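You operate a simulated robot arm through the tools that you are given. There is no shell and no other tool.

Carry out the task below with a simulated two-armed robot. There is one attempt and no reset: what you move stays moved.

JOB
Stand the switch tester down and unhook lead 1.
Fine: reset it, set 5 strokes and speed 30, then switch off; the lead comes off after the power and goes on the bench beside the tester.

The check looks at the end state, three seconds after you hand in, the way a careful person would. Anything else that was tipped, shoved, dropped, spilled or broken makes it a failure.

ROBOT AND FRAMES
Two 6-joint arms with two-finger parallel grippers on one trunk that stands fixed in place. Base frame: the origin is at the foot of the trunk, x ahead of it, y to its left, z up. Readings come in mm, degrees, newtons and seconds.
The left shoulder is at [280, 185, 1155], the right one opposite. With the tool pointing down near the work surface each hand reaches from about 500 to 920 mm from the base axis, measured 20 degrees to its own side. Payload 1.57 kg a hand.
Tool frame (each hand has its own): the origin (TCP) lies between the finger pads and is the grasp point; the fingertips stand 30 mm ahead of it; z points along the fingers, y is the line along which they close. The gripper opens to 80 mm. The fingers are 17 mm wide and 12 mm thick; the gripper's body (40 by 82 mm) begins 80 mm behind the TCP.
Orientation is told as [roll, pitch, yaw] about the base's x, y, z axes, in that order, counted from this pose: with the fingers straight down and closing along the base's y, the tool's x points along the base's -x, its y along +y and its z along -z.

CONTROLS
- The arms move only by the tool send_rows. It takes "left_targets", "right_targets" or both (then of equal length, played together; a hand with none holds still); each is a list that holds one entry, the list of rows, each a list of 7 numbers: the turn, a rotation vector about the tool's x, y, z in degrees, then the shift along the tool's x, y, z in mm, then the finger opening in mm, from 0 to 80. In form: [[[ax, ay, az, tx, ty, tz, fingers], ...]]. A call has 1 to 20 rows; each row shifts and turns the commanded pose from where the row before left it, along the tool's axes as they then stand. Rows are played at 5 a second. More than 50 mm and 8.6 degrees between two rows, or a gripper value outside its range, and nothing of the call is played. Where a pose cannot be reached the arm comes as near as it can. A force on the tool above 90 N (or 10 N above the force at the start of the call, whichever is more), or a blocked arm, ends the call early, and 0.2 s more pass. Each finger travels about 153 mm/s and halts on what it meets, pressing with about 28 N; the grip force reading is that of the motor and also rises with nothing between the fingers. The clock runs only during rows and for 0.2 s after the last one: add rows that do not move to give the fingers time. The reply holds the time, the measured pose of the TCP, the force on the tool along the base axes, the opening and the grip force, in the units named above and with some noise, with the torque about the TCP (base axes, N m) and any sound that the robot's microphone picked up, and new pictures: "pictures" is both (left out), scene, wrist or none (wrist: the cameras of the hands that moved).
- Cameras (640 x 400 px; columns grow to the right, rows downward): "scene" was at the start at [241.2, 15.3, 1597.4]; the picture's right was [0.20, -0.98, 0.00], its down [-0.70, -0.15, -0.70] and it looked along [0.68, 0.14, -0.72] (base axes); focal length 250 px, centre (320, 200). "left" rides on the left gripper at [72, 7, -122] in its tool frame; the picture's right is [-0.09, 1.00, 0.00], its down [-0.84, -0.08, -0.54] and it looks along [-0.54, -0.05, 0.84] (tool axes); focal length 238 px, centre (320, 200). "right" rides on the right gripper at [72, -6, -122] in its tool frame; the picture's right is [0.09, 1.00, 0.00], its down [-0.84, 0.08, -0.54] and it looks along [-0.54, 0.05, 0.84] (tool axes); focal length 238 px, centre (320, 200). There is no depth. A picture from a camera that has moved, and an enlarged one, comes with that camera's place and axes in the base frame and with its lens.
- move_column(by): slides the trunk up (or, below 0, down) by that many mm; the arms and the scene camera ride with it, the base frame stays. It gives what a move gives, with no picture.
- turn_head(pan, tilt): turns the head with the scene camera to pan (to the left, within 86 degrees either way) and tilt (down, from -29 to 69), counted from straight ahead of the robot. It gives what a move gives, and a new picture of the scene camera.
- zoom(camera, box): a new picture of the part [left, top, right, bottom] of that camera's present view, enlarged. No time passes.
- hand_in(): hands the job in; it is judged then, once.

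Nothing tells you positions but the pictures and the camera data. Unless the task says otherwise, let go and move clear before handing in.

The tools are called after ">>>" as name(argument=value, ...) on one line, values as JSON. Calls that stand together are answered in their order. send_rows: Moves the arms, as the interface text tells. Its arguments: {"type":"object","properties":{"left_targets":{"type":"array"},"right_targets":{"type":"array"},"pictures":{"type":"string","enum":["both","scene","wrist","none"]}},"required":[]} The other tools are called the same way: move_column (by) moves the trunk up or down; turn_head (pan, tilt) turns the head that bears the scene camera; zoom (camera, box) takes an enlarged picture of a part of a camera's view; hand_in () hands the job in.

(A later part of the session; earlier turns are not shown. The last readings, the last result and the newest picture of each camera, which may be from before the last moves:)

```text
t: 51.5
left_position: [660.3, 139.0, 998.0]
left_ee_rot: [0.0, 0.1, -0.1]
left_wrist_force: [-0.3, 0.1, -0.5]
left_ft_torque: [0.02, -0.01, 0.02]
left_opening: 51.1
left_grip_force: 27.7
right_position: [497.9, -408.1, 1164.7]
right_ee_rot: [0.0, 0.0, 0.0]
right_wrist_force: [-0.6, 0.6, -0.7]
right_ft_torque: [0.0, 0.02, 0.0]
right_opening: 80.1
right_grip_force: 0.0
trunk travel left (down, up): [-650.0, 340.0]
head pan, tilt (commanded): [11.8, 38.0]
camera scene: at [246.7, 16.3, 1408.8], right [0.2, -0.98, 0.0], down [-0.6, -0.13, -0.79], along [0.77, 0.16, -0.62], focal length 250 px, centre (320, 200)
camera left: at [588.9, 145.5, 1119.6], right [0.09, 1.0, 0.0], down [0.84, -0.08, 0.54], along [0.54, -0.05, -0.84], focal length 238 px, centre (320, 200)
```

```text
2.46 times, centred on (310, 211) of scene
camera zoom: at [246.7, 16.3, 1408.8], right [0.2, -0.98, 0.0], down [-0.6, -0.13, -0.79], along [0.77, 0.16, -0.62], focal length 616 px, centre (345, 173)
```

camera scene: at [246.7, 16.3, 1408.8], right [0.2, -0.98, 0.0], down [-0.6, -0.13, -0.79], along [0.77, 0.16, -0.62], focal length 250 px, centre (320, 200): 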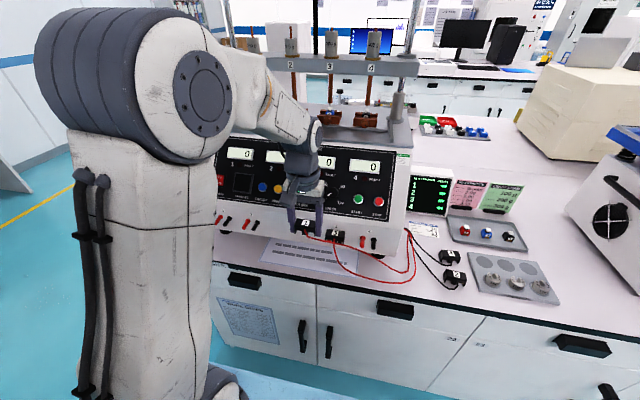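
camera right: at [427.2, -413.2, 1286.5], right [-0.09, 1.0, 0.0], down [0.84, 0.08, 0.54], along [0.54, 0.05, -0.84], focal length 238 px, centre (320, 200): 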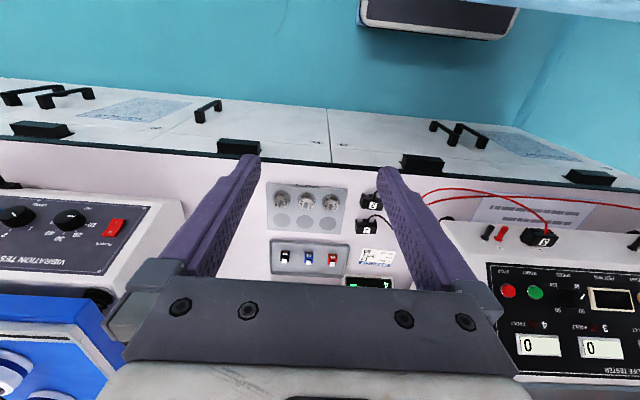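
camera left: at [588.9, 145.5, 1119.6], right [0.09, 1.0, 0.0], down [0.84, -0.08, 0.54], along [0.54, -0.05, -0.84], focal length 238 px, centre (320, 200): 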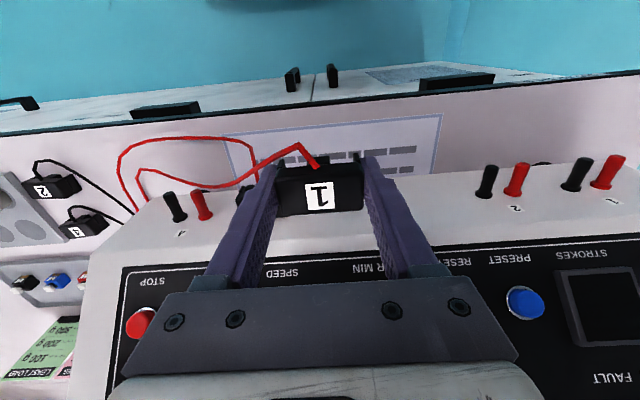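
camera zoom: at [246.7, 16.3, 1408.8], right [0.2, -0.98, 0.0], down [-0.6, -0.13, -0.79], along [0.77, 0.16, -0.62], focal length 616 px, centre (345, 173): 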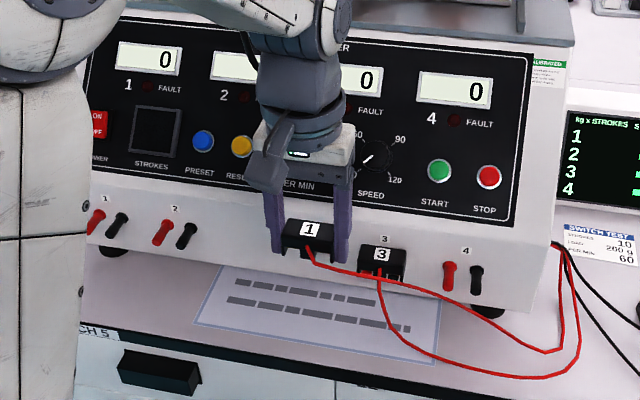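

Carrying well. I'll continue right until the hand is past the tester's right side.

>>> send_rows(left_targets=[[[0, 0, 0, 0, -40, 0, 44], [0, 0, 0, 0, -40, 0, 44], [0, 0, 0, 0, -40, 0, 44], [0, 0, 0, 0, -40, 0, 44], [0, 0, 0, 0, -40, 0, 44], [0, 0, 0, 0, -40, 0, 44], [0, 0, 0, 0, -40, 0, 44], [0, 0, 0, 0, -40, 0, 44], [0, 0, 0, 0, 0, 0, 44]]])

>>> zoom(camera="left", box=[160, 40, 480, 240])

>>> zoom(camera="scene", box=[340, 180, 500, 280])

```text
t: 53.5
left_position: [662.2, -180.8, 998.9]
left_ee_rot: [0.0, 0.0, -0.2]
left_wrist_force: [-0.7, -0.3, -1.2]
left_ft_torque: [0.0, 0.0, 0.01]
left_opening: 51.2
left_grip_force: 28.3
right_position: [497.8, -408.4, 1163.5]
right_ee_rot: [0.0, 0.1, 0.0]
right_wrist_force: [-1.4, -1.1, -0.6]
right_ft_torque: [0.0, 0.0, 0.03]
right_opening: 80.0
right_grip_force: 0.0
trunk travel left (down, up): [-650.0, 340.0]
head pan, tilt (commanded): [11.8, 38.0]
camera scene: at [246.8, 16.2, 1408.8], right [0.2, -0.98, 0.0], down [-0.6, -0.13, -0.79], along [0.77, 0.16, -0.62], focal length 250 px, centre (320, 200)
camera left: at [590.1, -174.9, 1119.6], right [0.09, 1.0, 0.0], down [0.84, -0.08, 0.54], along [0.54, -0.05, -0.84], focal length 238 px, centre (320, 200)
```

scene: 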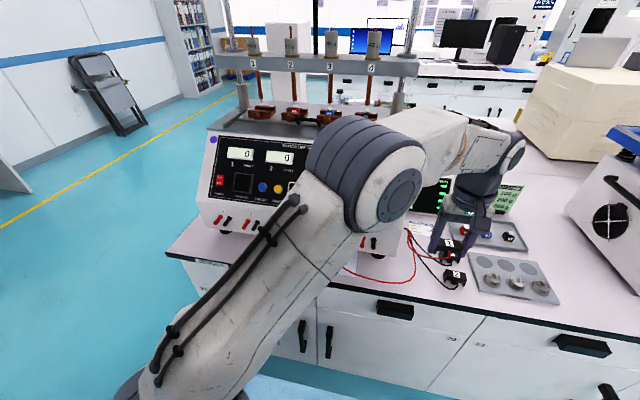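
left: 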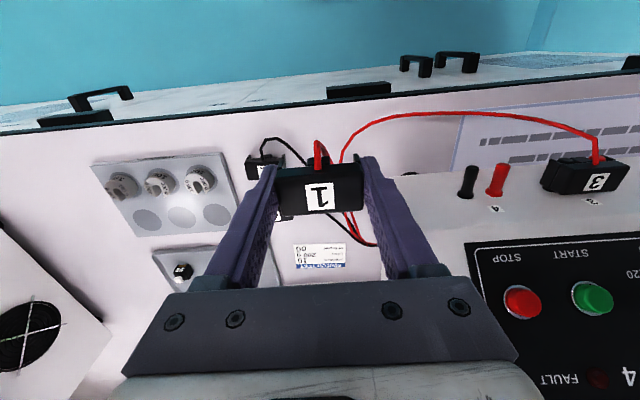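

```text
2.00 times, centred on (320, 140) of left
camera zoom: at [590.1, -174.9, 1119.6], right [0.09, 1.0, 0.0], down [0.84, -0.08, 0.54], along [0.54, -0.05, -0.84], focal length 477 px, centre (320, 320)
```

zoom: 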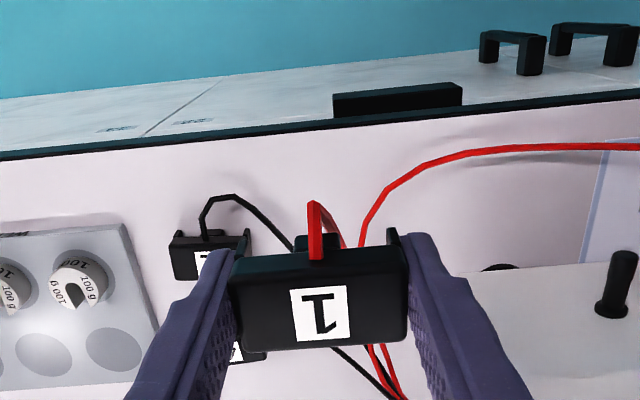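

```text
4.00 times, centred on (420, 230) of scene
camera zoom: at [246.8, 16.2, 1408.8], right [0.2, -0.98, 0.0], down [-0.6, -0.13, -0.79], along [0.77, 0.16, -0.62], focal length 1000 px, centre (-80, 80)
```

zoom: 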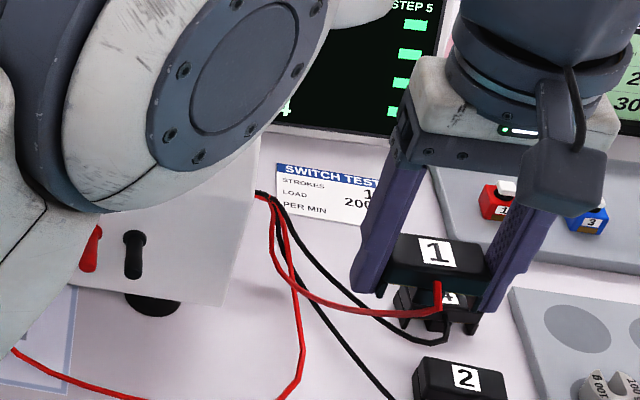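

I'm past the tester's right side. The clear bench spot is about (685,-182), inside the bench edge, between lead 3's cable and plug 2. I'll shift over it and lower partway.

>>> send_rows(left_targets=[[[0, 0, 0, -24, -1, 0, 44], [0, 0, 0, 0, 0, 30, 44], [0, 0, 0, 0, 0, 30, 44], [0, 0, 0, 0, 0, 25, 44], [0, 0, 0, 0, 0, 20, 44], [0, 0, 0, 0, 0, 0, 44]]])

>>> zoom(camera="left", box=[160, 40, 480, 240])

>>> zoom(camera="scene", box=[380, 210, 500, 285])

>>> zoom(camera="right", box=[300, 130, 460, 250])

```text
t: 54.9
left_position: [684.8, -182.1, 893.4]
left_ee_rot: [0.0, 0.0, -0.1]
left_wrist_force: [-0.1, -0.7, -0.1]
left_ft_torque: [-0.05, 0.0, 0.02]
left_opening: 51.4
left_grip_force: 28.0
right_position: [498.3, -407.7, 1165.1]
right_ee_rot: [0.0, -0.1, 0.0]
right_wrist_force: [0.2, 0.2, 0.4]
right_ft_torque: [0.01, 0.0, -0.01]
right_opening: 80.0
right_grip_force: 0.1
trunk travel left (down, up): [-650.0, 340.0]
head pan, tilt (commanded): [11.8, 38.0]
camera scene: at [246.8, 16.3, 1408.8], right [0.2, -0.98, 0.0], down [-0.6, -0.13, -0.79], along [0.77, 0.16, -0.62], focal length 250 px, centre (320, 200)
camera left: at [613.2, -175.2, 1015.3], right [0.09, 1.0, 0.0], down [0.84, -0.08, 0.54], along [0.54, -0.05, -0.84], focal length 238 px, centre (320, 200)
```

scene: 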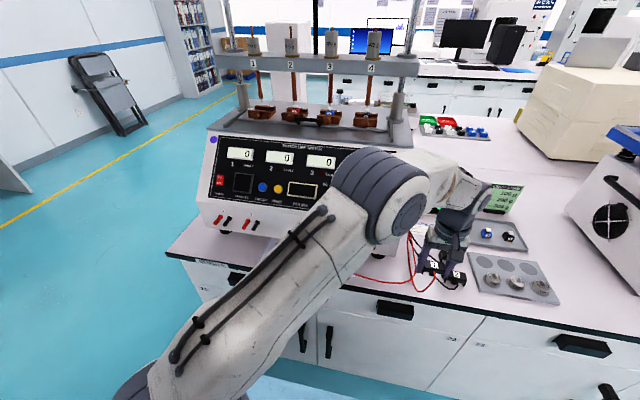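
left: 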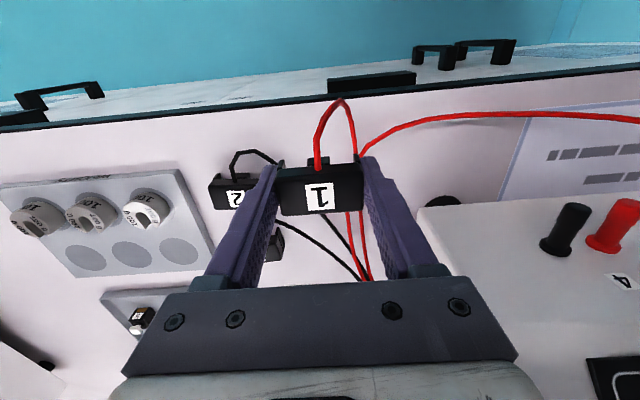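

```text
2.00 times, centred on (320, 140) of left
camera zoom: at [613.2, -175.2, 1015.3], right [0.09, 1.0, 0.0], down [0.84, -0.08, 0.54], along [0.54, -0.05, -0.84], focal length 477 px, centre (320, 320)
```

zoom: 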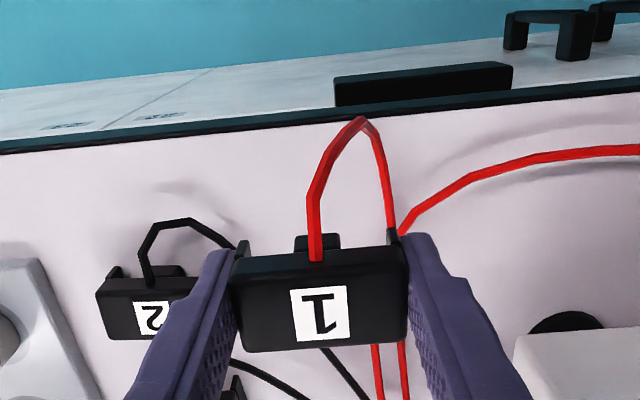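

```text
5.33 times, centred on (440, 248) of scene
camera zoom: at [246.8, 16.3, 1408.8], right [0.2, -0.98, 0.0], down [-0.6, -0.13, -0.79], along [0.77, 0.16, -0.62], focal length 1334 px, centre (-320, -53)
```

zoom: 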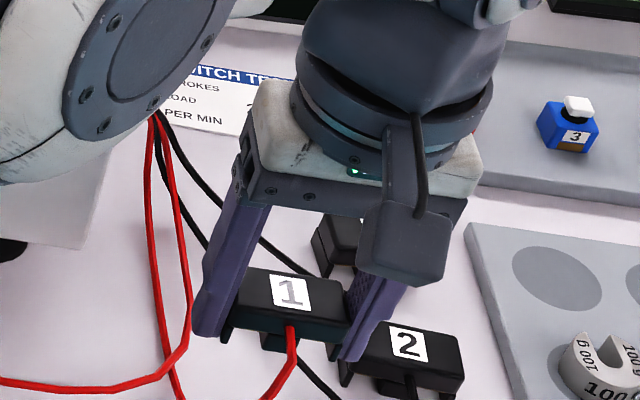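

```text
3.33 times, centred on (380, 190) of right
camera zoom: at [427.2, -413.3, 1286.4], right [-0.09, 1.0, 0.0], down [0.84, 0.08, 0.54], along [0.54, 0.05, -0.84], focal length 794 px, centre (120, 233)
```

zoom: 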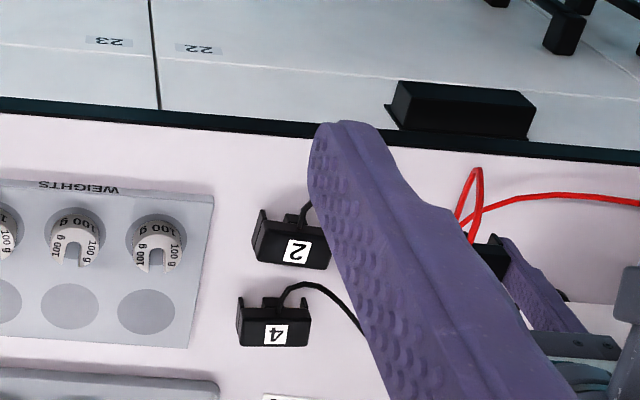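

The plug is over the spot, but the right-hand finger would be close to plug 2. I'll shift 7 mm left and 4 mm toward the edge, then continue down.

>>> send_rows(left_targets=[[[0, 0, 0, 4, 7, 0, 44], [0, 0, 0, 0, 0, 8, 44], [0, 0, 0, 0, 0, 8, 44], [0, 0, 0, 0, 0, 4, 44], [0, 0, 0, 0, 0, 0, 44]]])

>>> zoom(camera="scene", box=[380, 210, 500, 285])

>>> zoom(camera="left", box=[160, 40, 480, 240])

```text
t: 56.1
left_position: [680.2, -173.2, 874.5]
left_ee_rot: [0.1, 0.0, -0.1]
left_wrist_force: [0.2, 0.3, -0.5]
left_ft_torque: [-0.05, 0.0, 0.04]
left_opening: 51.2
left_grip_force: 27.9
right_position: [497.7, -408.3, 1165.2]
right_ee_rot: [0.0, 0.1, 0.0]
right_wrist_force: [-0.3, -0.2, -0.4]
right_ft_torque: [0.02, -0.03, 0.03]
right_opening: 79.8
right_grip_force: 0.1
trunk travel left (down, up): [-650.0, 340.0]
head pan, tilt (commanded): [11.8, 38.0]
camera scene: at [246.7, 16.3, 1408.8], right [0.2, -0.98, 0.0], down [-0.6, -0.13, -0.79], along [0.77, 0.16, -0.62], focal length 250 px, centre (320, 200)
camera left: at [609.0, -167.9, 995.8], right [0.09, 1.0, 0.0], down [0.84, -0.08, 0.54], along [0.54, -0.05, -0.84], focal length 238 px, centre (320, 200)
```

scene: 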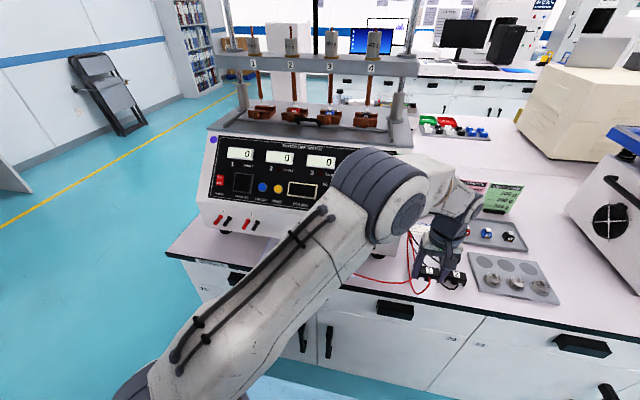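
left: 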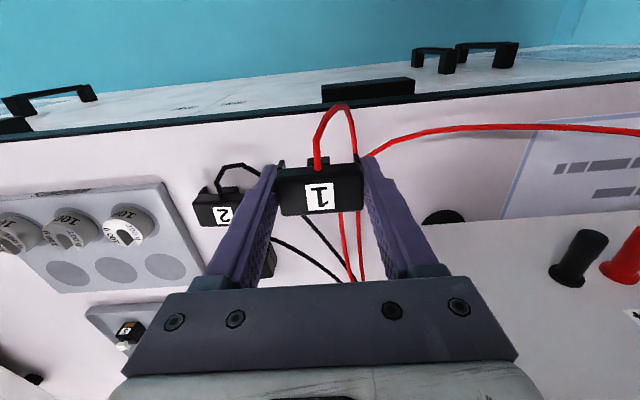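

```text
5.33 times, centred on (440, 248) of scene
camera zoom: at [246.7, 16.3, 1408.8], right [0.2, -0.98, 0.0], down [-0.6, -0.13, -0.79], along [0.77, 0.16, -0.62], focal length 1334 px, centre (-320, -53)
```

zoom: 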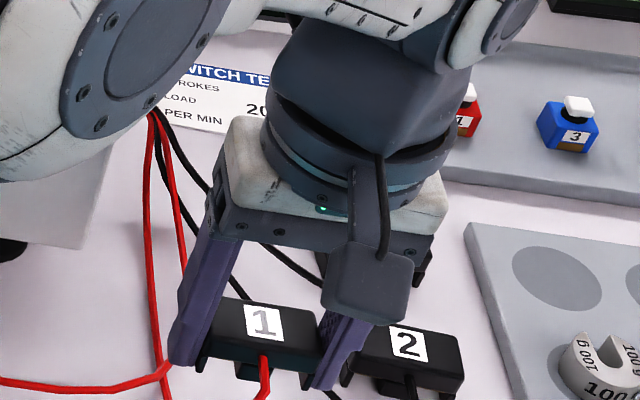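

```text
2.00 times, centred on (320, 140) of left
camera zoom: at [609.0, -167.9, 995.8], right [0.09, 1.0, 0.0], down [0.84, -0.08, 0.54], along [0.54, -0.05, -0.84], focal length 477 px, centre (320, 320)
```

zoom: 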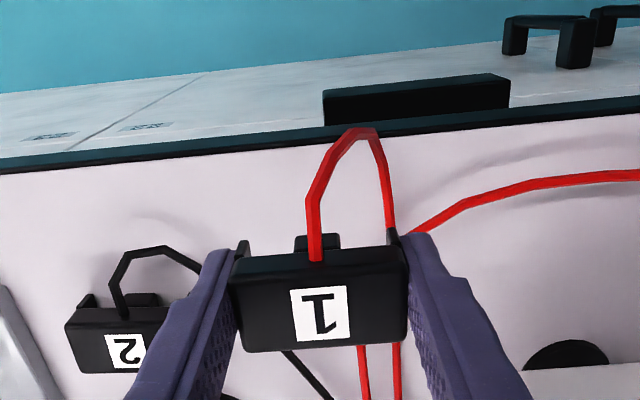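

There's no contact yet with the tips near z 844. I'll keep lowering in small steps and watch for the bench.

>>> send_rows(left_targets=[[[0, 0, 0, 0, 0, 3, 44], [0, 0, 0, 0, 0, 3, 44], [0, 0, 0, 0, 0, 0, 44]]], pictures="none")

>>> zoom(camera="scene", box=[400, 245, 480, 295])

```text
t: 56.9
left_position: [680.7, -175.2, 868.2]
left_ee_rot: [0.1, 0.0, -0.2]
left_wrist_force: [0.0, 0.8, -0.6]
left_ft_torque: [0.0, 0.01, 0.02]
left_opening: 51.3
left_grip_force: 28.2
right_position: [499.7, -408.2, 1165.2]
right_ee_rot: [-0.1, -0.1, -0.1]
right_wrist_force: [1.7, 0.6, 0.3]
right_ft_torque: [-0.01, 0.02, -0.01]
right_opening: 80.0
right_grip_force: 0.0
trunk travel left (down, up): [-650.0, 340.0]
head pan, tilt (commanded): [11.8, 38.0]
```

```text
8.00 times, centred on (440, 270) of scene
camera zoom: at [246.7, 16.3, 1408.8], right [0.2, -0.98, 0.0], down [-0.6, -0.13, -0.79], along [0.77, 0.16, -0.62], focal length 2001 px, centre (-640, -360)
```

zoom: 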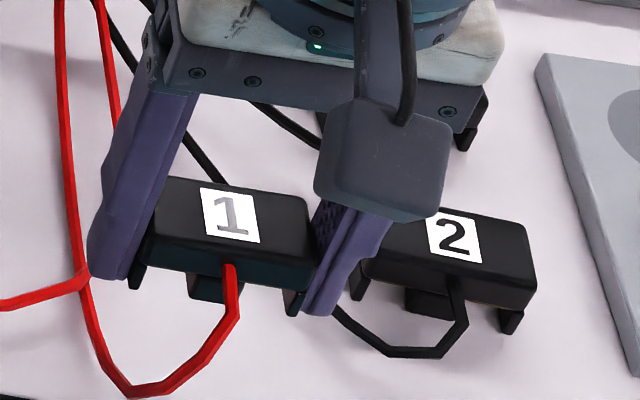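

>>> send_rows(left_targets=[[[0, 0, 0, 0, 0, 2, 44], [0, 0, 0, 0, 0, 2, 44], [0, 0, 0, 0, 0, 0, 44]]], pictures="none")

>>> zoom(camera="scene", box=[400, 245, 480, 295])

```text
t: 57.7
left_position: [681.2, -173.7, 864.4]
left_ee_rot: [0.0, 0.1, 0.0]
left_wrist_force: [0.2, 0.0, -0.2]
left_ft_torque: [0.0, 0.01, -0.02]
left_opening: 51.3
left_grip_force: 27.8
right_position: [499.0, -408.2, 1163.9]
right_ee_rot: [0.0, -0.1, 0.1]
right_wrist_force: [-0.1, 0.4, -0.6]
right_ft_torque: [0.01, 0.01, 0.0]
right_opening: 79.8
right_grip_force: 0.0
trunk travel left (down, up): [-650.0, 340.0]
head pan, tilt (commanded): [11.8, 38.0]
```

```text
8.00 times, centred on (440, 270) of scene
camera zoom: at [246.7, 16.3, 1408.8], right [0.2, -0.98, 0.0], down [-0.6, -0.13, -0.79], along [0.77, 0.16, -0.62], focal length 2001 px, centre (-640, -360)
```

zoom: 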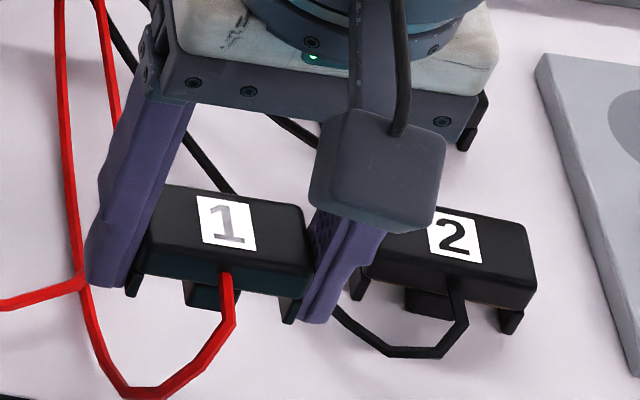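

>>> send_rows(left_targets=[[[0, 0, 0, 0, 0, 2, 44], [0, 0, 0, 0, 0, 2, 44], [0, 0, 0, 0, 0, 0, 44]]], pictures="none")

>>> zoom(camera="scene", box=[400, 245, 480, 295])

```text
t: 58.5
left_position: [679.2, -174.9, 861.3]
left_ee_rot: [0.0, 0.0, -0.2]
left_wrist_force: [0.6, 0.0, -0.4]
left_ft_torque: [-0.02, -0.03, 0.01]
left_opening: 51.0
left_grip_force: 28.0
right_position: [498.8, -407.9, 1164.3]
right_ee_rot: [0.0, 0.0, 0.0]
right_wrist_force: [0.4, 0.1, -0.5]
right_ft_torque: [-0.01, 0.0, -0.01]
right_opening: 79.9
right_grip_force: 0.0
trunk travel left (down, up): [-650.0, 340.0]
head pan, tilt (commanded): [11.8, 38.0]
```

```text
8.00 times, centred on (440, 270) of scene
camera zoom: at [246.7, 16.3, 1408.8], right [0.2, -0.98, 0.0], down [-0.6, -0.13, -0.79], along [0.77, 0.16, -0.62], focal length 2001 px, centre (-640, -360)
```

zoom: 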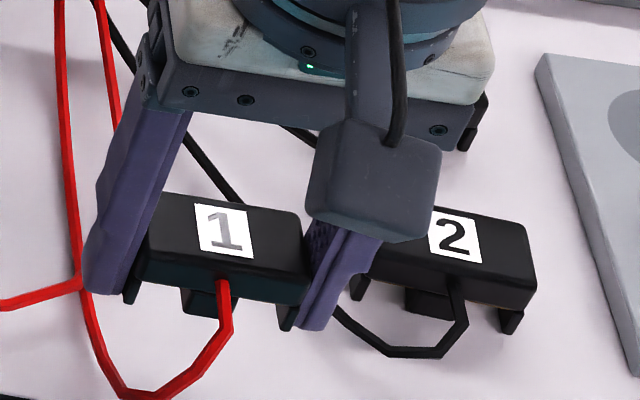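

>>> send_rows(left_targets=[[[0, 0, 0, 0, 0, 2, 44], [0, 0, 0, 0, 0, 2, 44], [0, 0, 0, 0, 0, 0, 44]]], pictures="none")

>>> zoom(camera="scene", box=[400, 245, 480, 295])

```text
t: 59.3
left_position: [680.7, -174.0, 856.0]
left_ee_rot: [0.0, 0.0, -0.1]
left_wrist_force: [-0.2, -0.2, -0.3]
left_ft_torque: [-0.01, 0.01, -0.01]
left_opening: 51.3
left_grip_force: 28.0
right_position: [499.5, -408.1, 1163.3]
right_ee_rot: [-0.1, 0.0, 0.1]
right_wrist_force: [-0.4, -0.4, 0.5]
right_ft_torque: [0.0, 0.0, 0.01]
right_opening: 80.1
right_grip_force: 0.0
trunk travel left (down, up): [-650.0, 340.0]
head pan, tilt (commanded): [11.8, 38.0]
```

```text
8.00 times, centred on (440, 270) of scene
camera zoom: at [246.7, 16.3, 1408.8], right [0.2, -0.98, 0.0], down [-0.6, -0.13, -0.79], along [0.77, 0.16, -0.62], focal length 2001 px, centre (-640, -360)
```

zoom: 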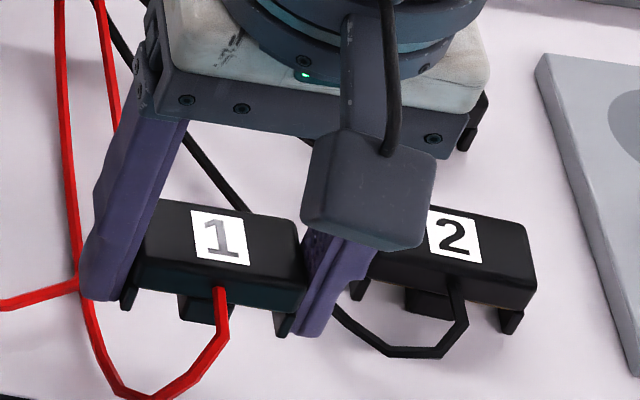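

>>> send_rows(left_targets=[[[0, 0, 0, 0, 0, 2, 44], [0, 0, 0, 0, 0, 2, 44], [0, 0, 0, 0, 0, 0, 44]]], pictures="none")

>>> zoom(camera="scene", box=[400, 245, 480, 295])

```text
t: 60.1
left_position: [680.0, -174.5, 852.5]
left_ee_rot: [0.1, -0.1, -0.1]
left_wrist_force: [-0.4, 0.5, -0.5]
left_ft_torque: [0.02, 0.03, -0.01]
left_opening: 51.3
left_grip_force: 28.6
right_position: [498.5, -407.3, 1164.3]
right_ee_rot: [0.0, -0.1, 0.0]
right_wrist_force: [0.2, 0.6, 0.6]
right_ft_torque: [0.0, -0.02, 0.0]
right_opening: 80.1
right_grip_force: 0.0
trunk travel left (down, up): [-650.0, 340.0]
head pan, tilt (commanded): [11.8, 38.0]
```

```text
8.00 times, centred on (440, 270) of scene
camera zoom: at [246.7, 16.3, 1408.8], right [0.2, -0.98, 0.0], down [-0.6, -0.13, -0.79], along [0.77, 0.16, -0.62], focal length 2001 px, centre (-640, -360)
```

zoom: 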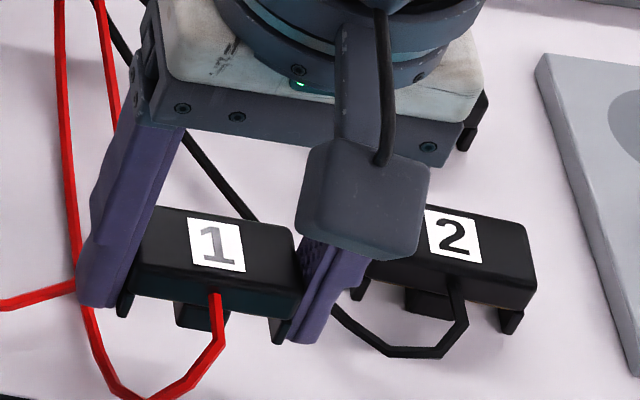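

>>> send_rows(left_targets=[[[0, 0, 0, 0, 0, 1.5, 44], [0, 0, 0, 0, 0, 1.5, 44], [0, 0, 0, 0, 0, 0, 44]]], pictures="none")

>>> zoom(camera="scene", box=[400, 245, 480, 295])

```text
t: 60.9
left_position: [680.9, -174.4, 849.8]
left_ee_rot: [-0.1, 0.0, -0.1]
left_wrist_force: [1.0, 0.4, 0.2]
left_ft_torque: [-0.01, 0.02, 0.0]
left_opening: 51.0
left_grip_force: 28.5
right_position: [497.3, -408.5, 1164.7]
right_ee_rot: [-0.1, 0.1, 0.0]
right_wrist_force: [-0.3, -0.6, -0.6]
right_ft_torque: [0.0, -0.01, -0.02]
right_opening: 80.0
right_grip_force: 0.1
trunk travel left (down, up): [-650.0, 340.0]
head pan, tilt (commanded): [11.8, 38.0]
```

```text
8.00 times, centred on (440, 270) of scene
camera zoom: at [246.7, 16.3, 1408.8], right [0.2, -0.98, 0.0], down [-0.6, -0.13, -0.79], along [0.77, 0.16, -0.62], focal length 2001 px, centre (-640, -360)
```

zoom: 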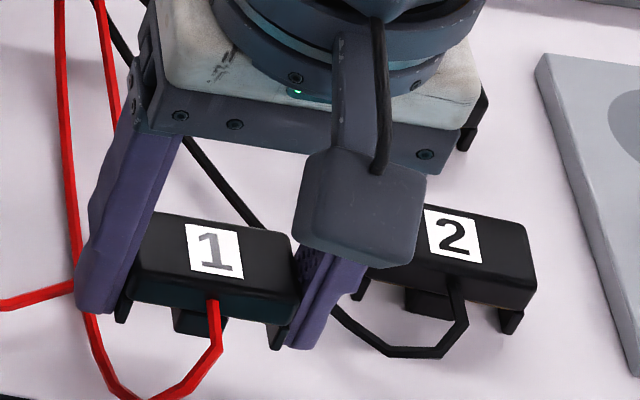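

>>> send_rows(left_targets=[[[0, 0, 0, 0, 0, 1.5, 44], [0, 0, 0, 0, 0, 1.5, 44], [0, 0, 0, 0, 0, 0, 44]]], pictures="none")

>>> zoom(camera="scene", box=[400, 245, 480, 295])

```text
t: 61.7
left_position: [680.7, -174.5, 846.4]
left_ee_rot: [-0.1, 0.0, -0.2]
left_wrist_force: [-0.8, 0.6, -0.2]
left_ft_torque: [0.01, 0.04, -0.02]
left_opening: 51.4
left_grip_force: 28.1
right_position: [498.4, -407.9, 1164.6]
right_ee_rot: [0.0, 0.0, -0.1]
right_wrist_force: [0.5, -1.0, 0.2]
right_ft_torque: [0.01, 0.02, 0.02]
right_opening: 79.9
right_grip_force: 0.0
trunk travel left (down, up): [-650.0, 340.0]
head pan, tilt (commanded): [11.8, 38.0]
```

```text
8.00 times, centred on (440, 270) of scene
camera zoom: at [246.7, 16.3, 1408.8], right [0.2, -0.98, 0.0], down [-0.6, -0.13, -0.79], along [0.77, 0.16, -0.62], focal length 2001 px, centre (-640, -360)
```

zoom: 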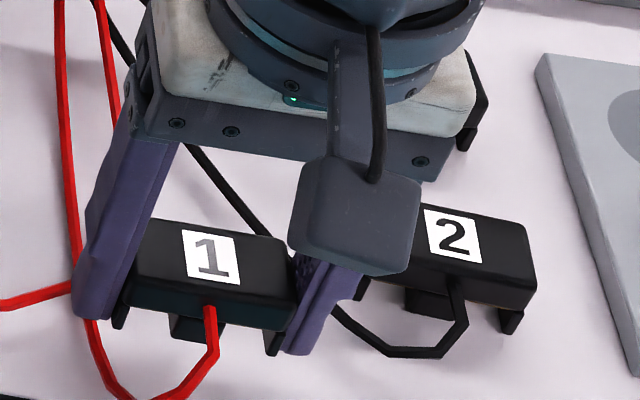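

>>> send_rows(left_targets=[[[0, 0, 0, 0, 0, 1.5, 44], [0, 0, 0, 0, 0, 1.5, 44], [0, 0, 0, 0, 0, 0, 44]]], pictures="wrist")

>>> zoom(camera="scene", box=[400, 245, 480, 295])

>>> zoom(camera="left", box=[160, 40, 480, 240])

```text
t: 62.5
left_position: [680.2, -173.8, 844.2]
left_ee_rot: [0.1, 0.1, -0.1]
left_wrist_force: [-0.4, 0.0, -0.3]
left_ft_torque: [-0.01, 0.02, 0.01]
left_opening: 51.2
left_grip_force: 28.4
right_position: [499.3, -409.0, 1164.2]
right_ee_rot: [0.1, 0.0, 0.0]
right_wrist_force: [1.0, -0.6, -0.4]
right_ft_torque: [-0.02, -0.04, 0.02]
right_opening: 80.0
right_grip_force: 0.0
trunk travel left (down, up): [-650.0, 340.0]
head pan, tilt (commanded): [11.8, 38.0]
camera left: at [609.0, -167.5, 964.5], right [0.09, 1.0, 0.0], down [0.84, -0.08, 0.54], along [0.54, -0.05, -0.84], focal length 238 px, centre (320, 200)
```

left: 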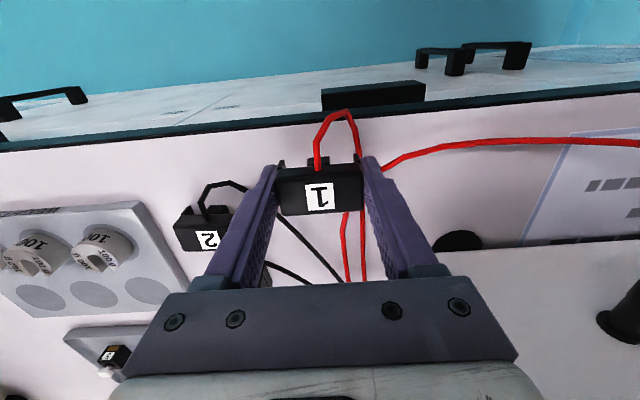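

```text
8.00 times, centred on (440, 270) of scene
camera zoom: at [246.7, 16.3, 1408.8], right [0.2, -0.98, 0.0], down [-0.6, -0.13, -0.79], along [0.77, 0.16, -0.62], focal length 2001 px, centre (-640, -360)
```

zoom: 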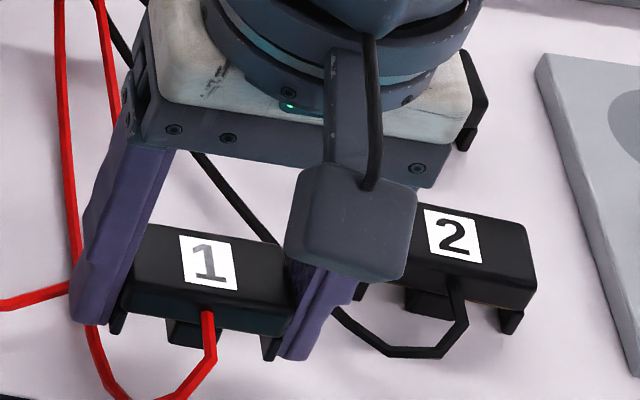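

```text
2.00 times, centred on (320, 140) of left
camera zoom: at [609.0, -167.5, 964.5], right [0.09, 1.0, 0.0], down [0.84, -0.08, 0.54], along [0.54, -0.05, -0.84], focal length 477 px, centre (320, 320)
```

zoom: 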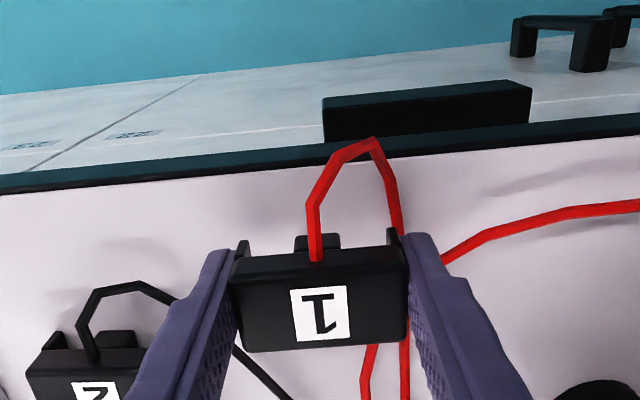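

Cross-checking two wrist views puts the bench top near z 804–806 with its edge at x≈653, so there are about 10 mm left. I'll shift 6 mm further in from the edge and keep lowering.

>>> send_rows(left_targets=[[[0, 0, 0, -6, 0, 0, 44], [0, 0, 0, 0, 0, 2, 44], [0, 0, 0, 0, 0, 2, 44], [0, 0, 0, 0, 0, 0, 44]]], pictures="none")

>>> zoom(camera="scene", box=[400, 245, 480, 295])

```text
t: 63.5
left_position: [687.5, -174.8, 839.5]
left_ee_rot: [0.0, 0.0, 0.0]
left_wrist_force: [0.2, -0.2, -0.4]
left_ft_torque: [-0.04, 0.0, 0.03]
left_opening: 51.4
left_grip_force: 28.2
right_position: [497.2, -407.4, 1164.5]
right_ee_rot: [0.0, 0.0, 0.0]
right_wrist_force: [0.4, -0.2, -0.2]
right_ft_torque: [-0.03, 0.0, 0.02]
right_opening: 80.1
right_grip_force: 0.1
trunk travel left (down, up): [-650.0, 340.0]
head pan, tilt (commanded): [11.8, 38.0]
```

```text
8.00 times, centred on (440, 270) of scene
camera zoom: at [246.7, 16.3, 1408.8], right [0.2, -0.98, 0.0], down [-0.6, -0.13, -0.79], along [0.77, 0.16, -0.62], focal length 2001 px, centre (-640, -360)
```

zoom: 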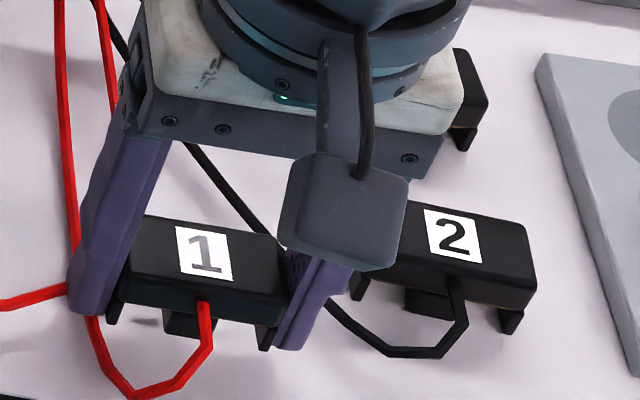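

A shadow has appeared under the plug, so the bench is close. I'll use 1 mm steps from here.

>>> send_rows(left_targets=[[[0, 0, 0, 0, 0, 1, 44], [0, 0, 0, 0, 0, 1, 44], [0, 0, 0, 0, 0, 1, 44], [0, 0, 0, 0, 0, 0, 44]]], pictures="none")

>>> zoom(camera="scene", box=[400, 245, 480, 295])

```text
t: 64.5
left_position: [686.2, -175.4, 835.5]
left_ee_rot: [-0.1, -0.1, -0.1]
left_wrist_force: [0.1, 0.0, -1.6]
left_ft_torque: [0.0, 0.0, -0.02]
left_opening: 51.5
left_grip_force: 27.8
right_position: [499.3, -408.7, 1164.0]
right_ee_rot: [0.0, 0.1, 0.0]
right_wrist_force: [1.0, -0.3, -0.2]
right_ft_torque: [0.01, -0.03, 0.03]
right_opening: 80.0
right_grip_force: 0.0
trunk travel left (down, up): [-650.0, 340.0]
head pan, tilt (commanded): [11.8, 38.0]
```

```text
8.00 times, centred on (440, 270) of scene
camera zoom: at [246.7, 16.3, 1408.8], right [0.2, -0.98, 0.0], down [-0.6, -0.13, -0.79], along [0.77, 0.16, -0.62], focal length 2001 px, centre (-640, -360)
```

zoom: 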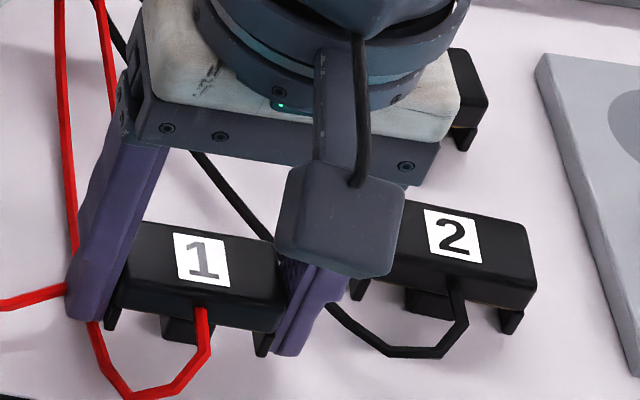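

>>> send_rows(left_targets=[[[0, 0, 0, 0, 0, 1, 44], [0, 0, 0, 0, 0, 1, 44], [0, 0, 0, 0, 0, 1, 44], [0, 0, 0, 0, 0, 0, 44]]], pictures="none")

>>> zoom(camera="scene", box=[400, 245, 480, 295])

```text
t: 65.5
left_position: [686.2, -174.0, 833.8]
left_ee_rot: [0.0, 0.0, -0.1]
left_wrist_force: [0.4, 0.2, -0.7]
left_ft_torque: [0.03, -0.02, 0.03]
left_opening: 51.2
left_grip_force: 28.1
right_position: [499.4, -408.1, 1165.1]
right_ee_rot: [0.0, 0.0, 0.1]
right_wrist_force: [-0.2, 0.7, 0.2]
right_ft_torque: [-0.03, -0.01, 0.0]
right_opening: 80.0
right_grip_force: 0.1
trunk travel left (down, up): [-650.0, 340.0]
head pan, tilt (commanded): [11.8, 38.0]
```

```text
8.00 times, centred on (440, 270) of scene
camera zoom: at [246.7, 16.3, 1408.8], right [0.2, -0.98, 0.0], down [-0.6, -0.13, -0.79], along [0.77, 0.16, -0.62], focal length 2001 px, centre (-640, -360)
```

zoom: 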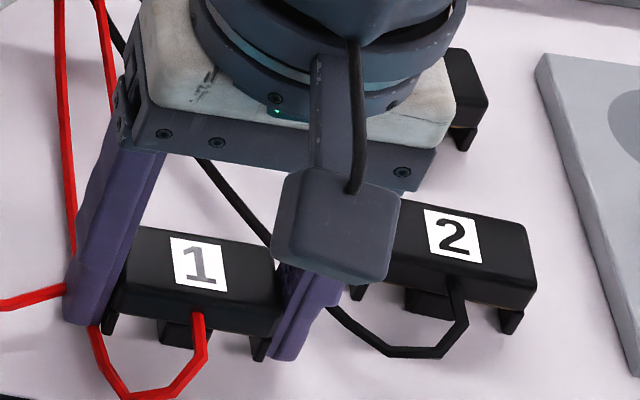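

>>> send_rows(left_targets=[[[0, 0, 0, 0, 0, 1, 44], [0, 0, 0, 0, 0, 1, 44], [0, 0, 0, 0, 0, 0, 44]]], pictures="none")

>>> zoom(camera="scene", box=[400, 245, 480, 295])

```text
t: 66.3
left_position: [687.1, -174.2, 831.4]
left_ee_rot: [0.0, 0.0, -0.2]
left_wrist_force: [0.0, 0.6, -1.7]
left_ft_torque: [0.03, 0.04, 0.03]
left_opening: 51.3
left_grip_force: 27.7
right_position: [499.2, -408.4, 1164.0]
right_ee_rot: [-0.1, -0.1, 0.0]
right_wrist_force: [-0.5, -0.7, -0.5]
right_ft_torque: [0.0, -0.02, -0.01]
right_opening: 80.1
right_grip_force: 0.1
trunk travel left (down, up): [-650.0, 340.0]
head pan, tilt (commanded): [11.8, 38.0]
```

```text
8.00 times, centred on (440, 270) of scene
camera zoom: at [246.7, 16.3, 1408.8], right [0.2, -0.98, 0.0], down [-0.6, -0.13, -0.79], along [0.77, 0.16, -0.62], focal length 2001 px, centre (-640, -360)
```

zoom: 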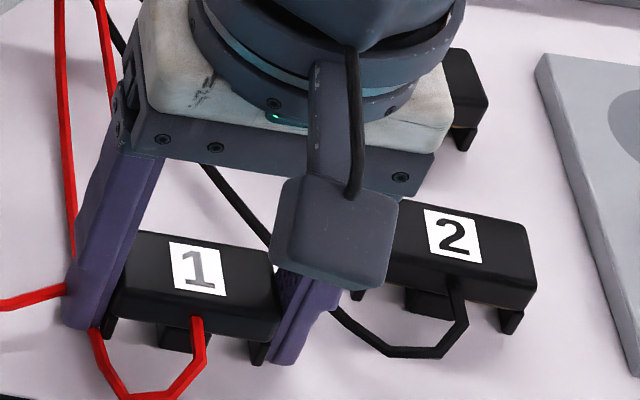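

>>> send_rows(left_targets=[[[0, 0, 0, 0, 0, 1, 44], [0, 0, 0, 0, 0, 1, 44], [0, 0, 0, 0, 0, 0, 44]]], pictures="none")

>>> zoom(camera="scene", box=[400, 245, 480, 295])

```text
t: 67.1
left_position: [686.6, -173.6, 830.5]
left_ee_rot: [-0.1, 0.0, 0.0]
left_wrist_force: [-1.1, 2.0, 3.2]
left_ft_torque: [-0.05, 0.07, -0.02]
left_opening: 51.3
left_grip_force: 27.8
right_position: [498.7, -408.4, 1164.5]
right_ee_rot: [0.0, 0.0, 0.0]
right_wrist_force: [0.1, -0.5, 0.0]
right_ft_torque: [0.04, -0.01, -0.03]
right_opening: 79.9
right_grip_force: 0.1
trunk travel left (down, up): [-650.0, 340.0]
head pan, tilt (commanded): [11.8, 38.0]
```

```text
8.00 times, centred on (440, 270) of scene
camera zoom: at [246.5, 16.4, 1408.9], right [0.2, -0.98, 0.0], down [-0.6, -0.13, -0.79], along [0.77, 0.16, -0.62], focal length 2001 px, centre (-640, -360)
```

zoom: 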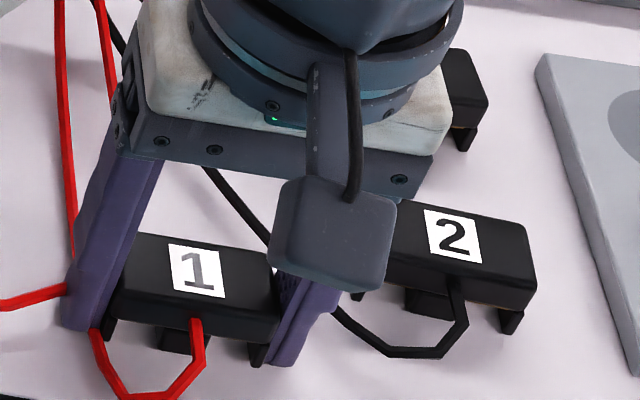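

The vertical force rose to +3 N, so it's touching the bench. I'll open the fingers just enough to release and hold still.

>>> send_rows(left_targets=[[[0, 0, 0, 0, 0, 0, 54], [0, 0, 0, 0, 0, 0, 58], [0, 0, 0, 0, 0, 0, 60], [0, 0, 0, 0, 0, 0, 60]]], pictures="wrist")

>>> zoom(camera="scene", box=[400, 245, 480, 295])

>>> zoom(camera="left", box=[160, 40, 480, 240])

```text
t: 68.1
left_position: [686.3, -174.1, 830.5]
left_ee_rot: [0.0, -0.1, -0.1]
left_wrist_force: [-0.4, 6.4, 7.7]
left_ft_torque: [-0.06, 0.06, -0.05]
left_opening: 54.2
left_grip_force: 0.0
right_position: [498.9, -408.2, 1165.6]
right_ee_rot: [0.1, -0.1, 0.1]
right_wrist_force: [0.2, 0.2, -0.1]
right_ft_torque: [0.03, 0.0, -0.03]
right_opening: 80.0
right_grip_force: 0.1
trunk travel left (down, up): [-650.0, 340.0]
head pan, tilt (commanded): [11.8, 38.0]
camera left: at [615.4, -167.3, 951.2], right [0.09, 1.0, 0.0], down [0.84, -0.08, 0.54], along [0.54, -0.05, -0.84], focal length 238 px, centre (320, 200)
```

left: 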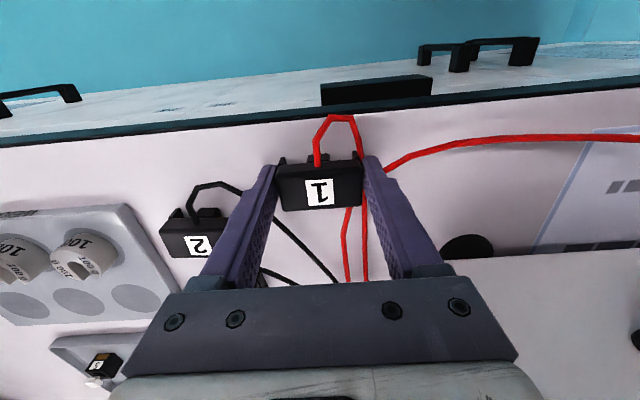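

```text
8.00 times, centred on (440, 270) of scene
camera zoom: at [246.4, 16.7, 1408.9], right [0.2, -0.98, 0.0], down [-0.6, -0.13, -0.79], along [0.77, 0.16, -0.62], focal length 2001 px, centre (-640, -360)
```

zoom: 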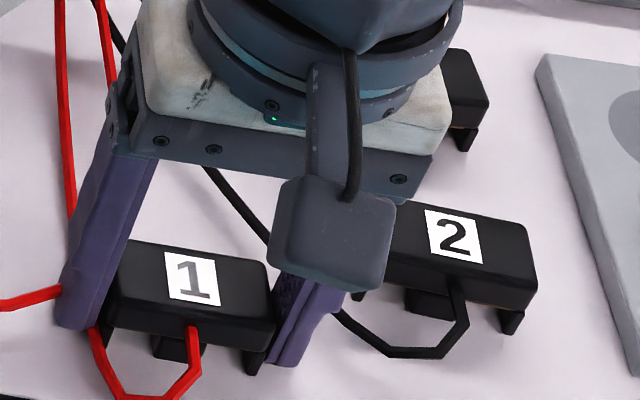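

```text
2.00 times, centred on (320, 140) of left
camera zoom: at [615.4, -167.3, 951.2], right [0.09, 1.0, 0.0], down [0.84, -0.08, 0.54], along [0.54, -0.05, -0.84], focal length 477 px, centre (320, 320)
```

zoom: 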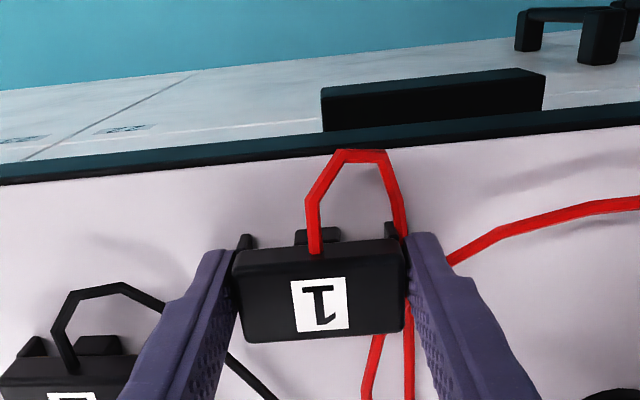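

The plug has settled onto the bench, but the fingers stopped at 54 mm with a light load, so the tips are probably rubbing the bench. I'll raise 2 mm and let them open a little.

>>> send_rows(left_targets=[[[0, 0, 0, 0, 0, -1, 57], [0, 0, 0, 0, 0, -1, 57], [0, 0, 0, 0, 0, 0, 57], [0, 0, 0, 0, 0, 0, 57]]], pictures="wrist")

>>> zoom(camera="scene", box=[400, 245, 480, 295])

>>> zoom(camera="left", box=[160, 40, 480, 240])

```text
t: 69.1
left_position: [686.2, -174.2, 831.5]
left_ee_rot: [0.0, 0.0, -0.2]
left_wrist_force: [-0.6, -0.4, -0.1]
left_ft_torque: [0.0, 0.0, -0.02]
left_opening: 57.0
left_grip_force: 0.2
right_position: [497.1, -409.3, 1164.3]
right_ee_rot: [-0.1, 0.0, -0.1]
right_wrist_force: [0.1, 1.0, -0.3]
right_ft_torque: [0.01, 0.01, 0.03]
right_opening: 80.0
right_grip_force: 0.1
trunk travel left (down, up): [-650.0, 340.0]
head pan, tilt (commanded): [11.8, 38.0]
camera left: at [615.3, -167.8, 952.7], right [0.09, 1.0, 0.0], down [0.84, -0.08, 0.54], along [0.54, -0.05, -0.84], focal length 238 px, centre (320, 200)
```

left: 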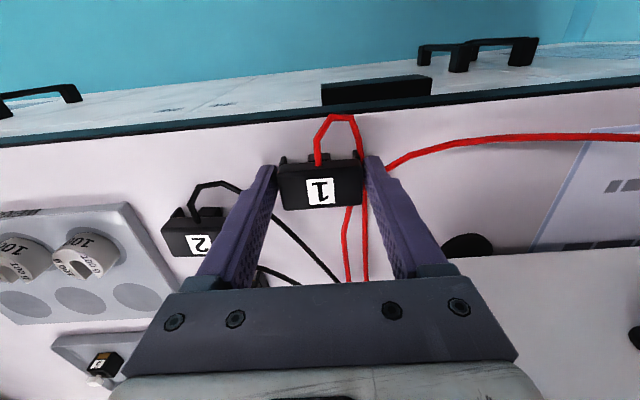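

```text
8.00 times, centred on (440, 270) of scene
camera zoom: at [246.7, 16.4, 1408.8], right [0.2, -0.98, 0.0], down [-0.6, -0.13, -0.79], along [0.77, 0.16, -0.62], focal length 2001 px, centre (-640, -360)
```

zoom: 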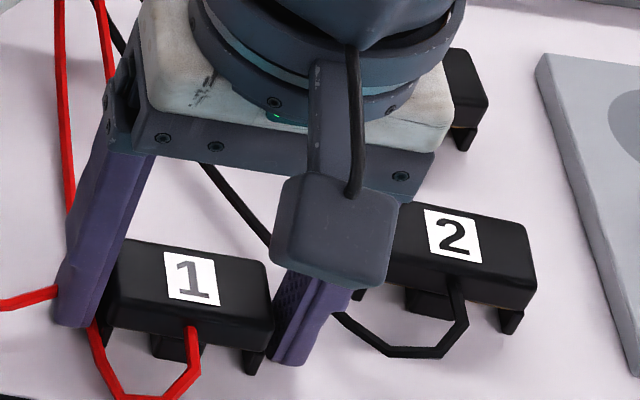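

```text
2.00 times, centred on (320, 140) of left
camera zoom: at [615.3, -167.8, 952.7], right [0.09, 1.0, 0.0], down [0.84, -0.08, 0.54], along [0.54, -0.05, -0.84], focal length 477 px, centre (320, 320)
```

zoom: 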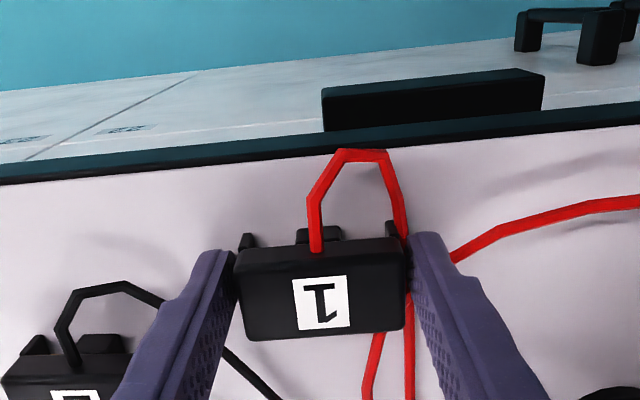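

The fingers are free at 57 mm, there's no load, and plug 1 is resting flat on the bench. I'll raise the hand straight up.

>>> send_rows(left_targets=[[[0, 0, 0, 0, 0, -5, 57], [0, 0, 0, 0, 0, -10, 57], [0, 0, 0, 0, 0, -20, 60], [0, 0, 0, 0, 0, -30, 60], [0, 0, 0, 0, 0, -40, 60], [0, 0, 0, 0, 0, -40, 60], [0, 0, 0, 0, 0, -40, 60], [0, 0, 0, 0, 0, 0, 60]]])

>>> zoom(camera="scene", box=[380, 220, 500, 295])

>>> zoom(camera="left", box=[160, 40, 480, 240])

```text
t: 70.9
left_position: [687.5, -174.2, 1016.3]
left_ee_rot: [0.0, 0.0, -0.1]
left_wrist_force: [0.3, -0.7, 0.0]
left_ft_torque: [0.02, 0.0, 0.02]
left_opening: 60.2
left_grip_force: 0.0
right_position: [498.3, -407.5, 1165.1]
right_ee_rot: [-0.1, 0.0, 0.0]
right_wrist_force: [0.2, -0.1, 0.0]
right_ft_torque: [0.02, -0.03, -0.01]
right_opening: 80.1
right_grip_force: 0.1
trunk travel left (down, up): [-650.0, 340.0]
head pan, tilt (commanded): [11.8, 38.0]
camera scene: at [246.6, 16.4, 1408.8], right [0.2, -0.98, 0.0], down [-0.6, -0.13, -0.79], along [0.77, 0.16, -0.62], focal length 250 px, centre (320, 200)
camera left: at [615.6, -167.6, 1138.3], right [0.09, 1.0, 0.0], down [0.84, -0.08, 0.54], along [0.54, -0.05, -0.84], focal length 238 px, centre (320, 200)
```

scene: 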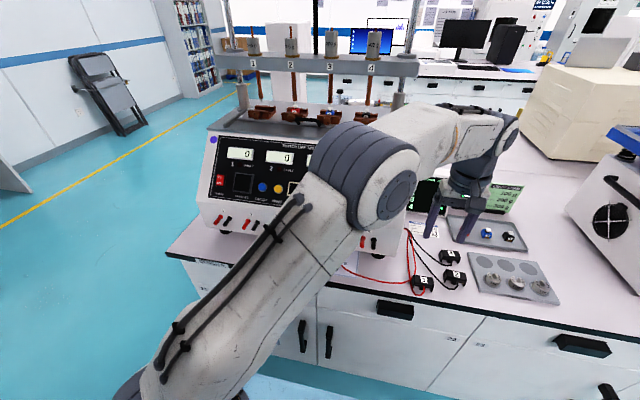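
left: 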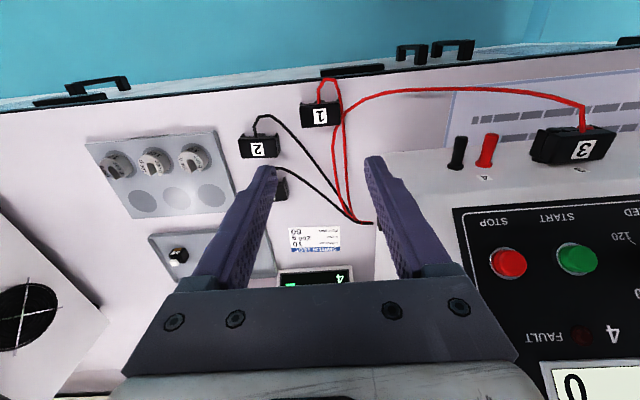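

```text
5.33 times, centred on (440, 258) of scene
camera zoom: at [246.6, 16.4, 1408.8], right [0.2, -0.98, 0.0], down [-0.6, -0.13, -0.79], along [0.77, 0.16, -0.62], focal length 1334 px, centre (-320, -107)
```

zoom: 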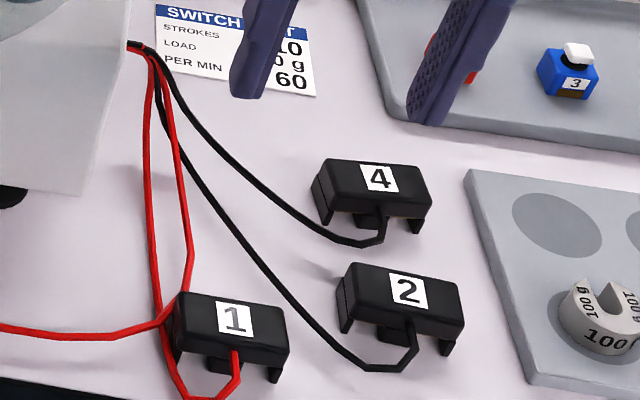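

```text
2.00 times, centred on (320, 140) of left
camera zoom: at [615.6, -167.6, 1138.3], right [0.09, 1.0, 0.0], down [0.84, -0.08, 0.54], along [0.54, -0.05, -0.84], focal length 477 px, centre (320, 320)
```

zoom: 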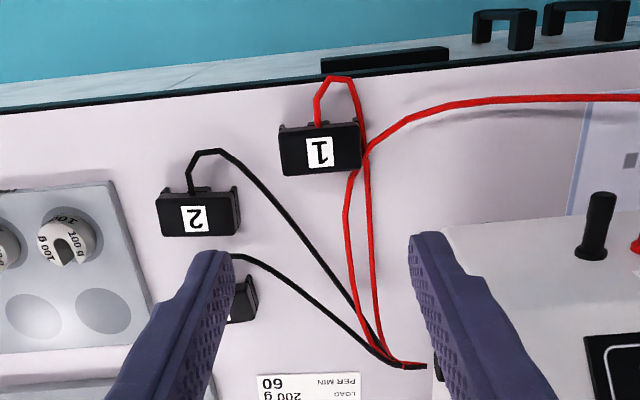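

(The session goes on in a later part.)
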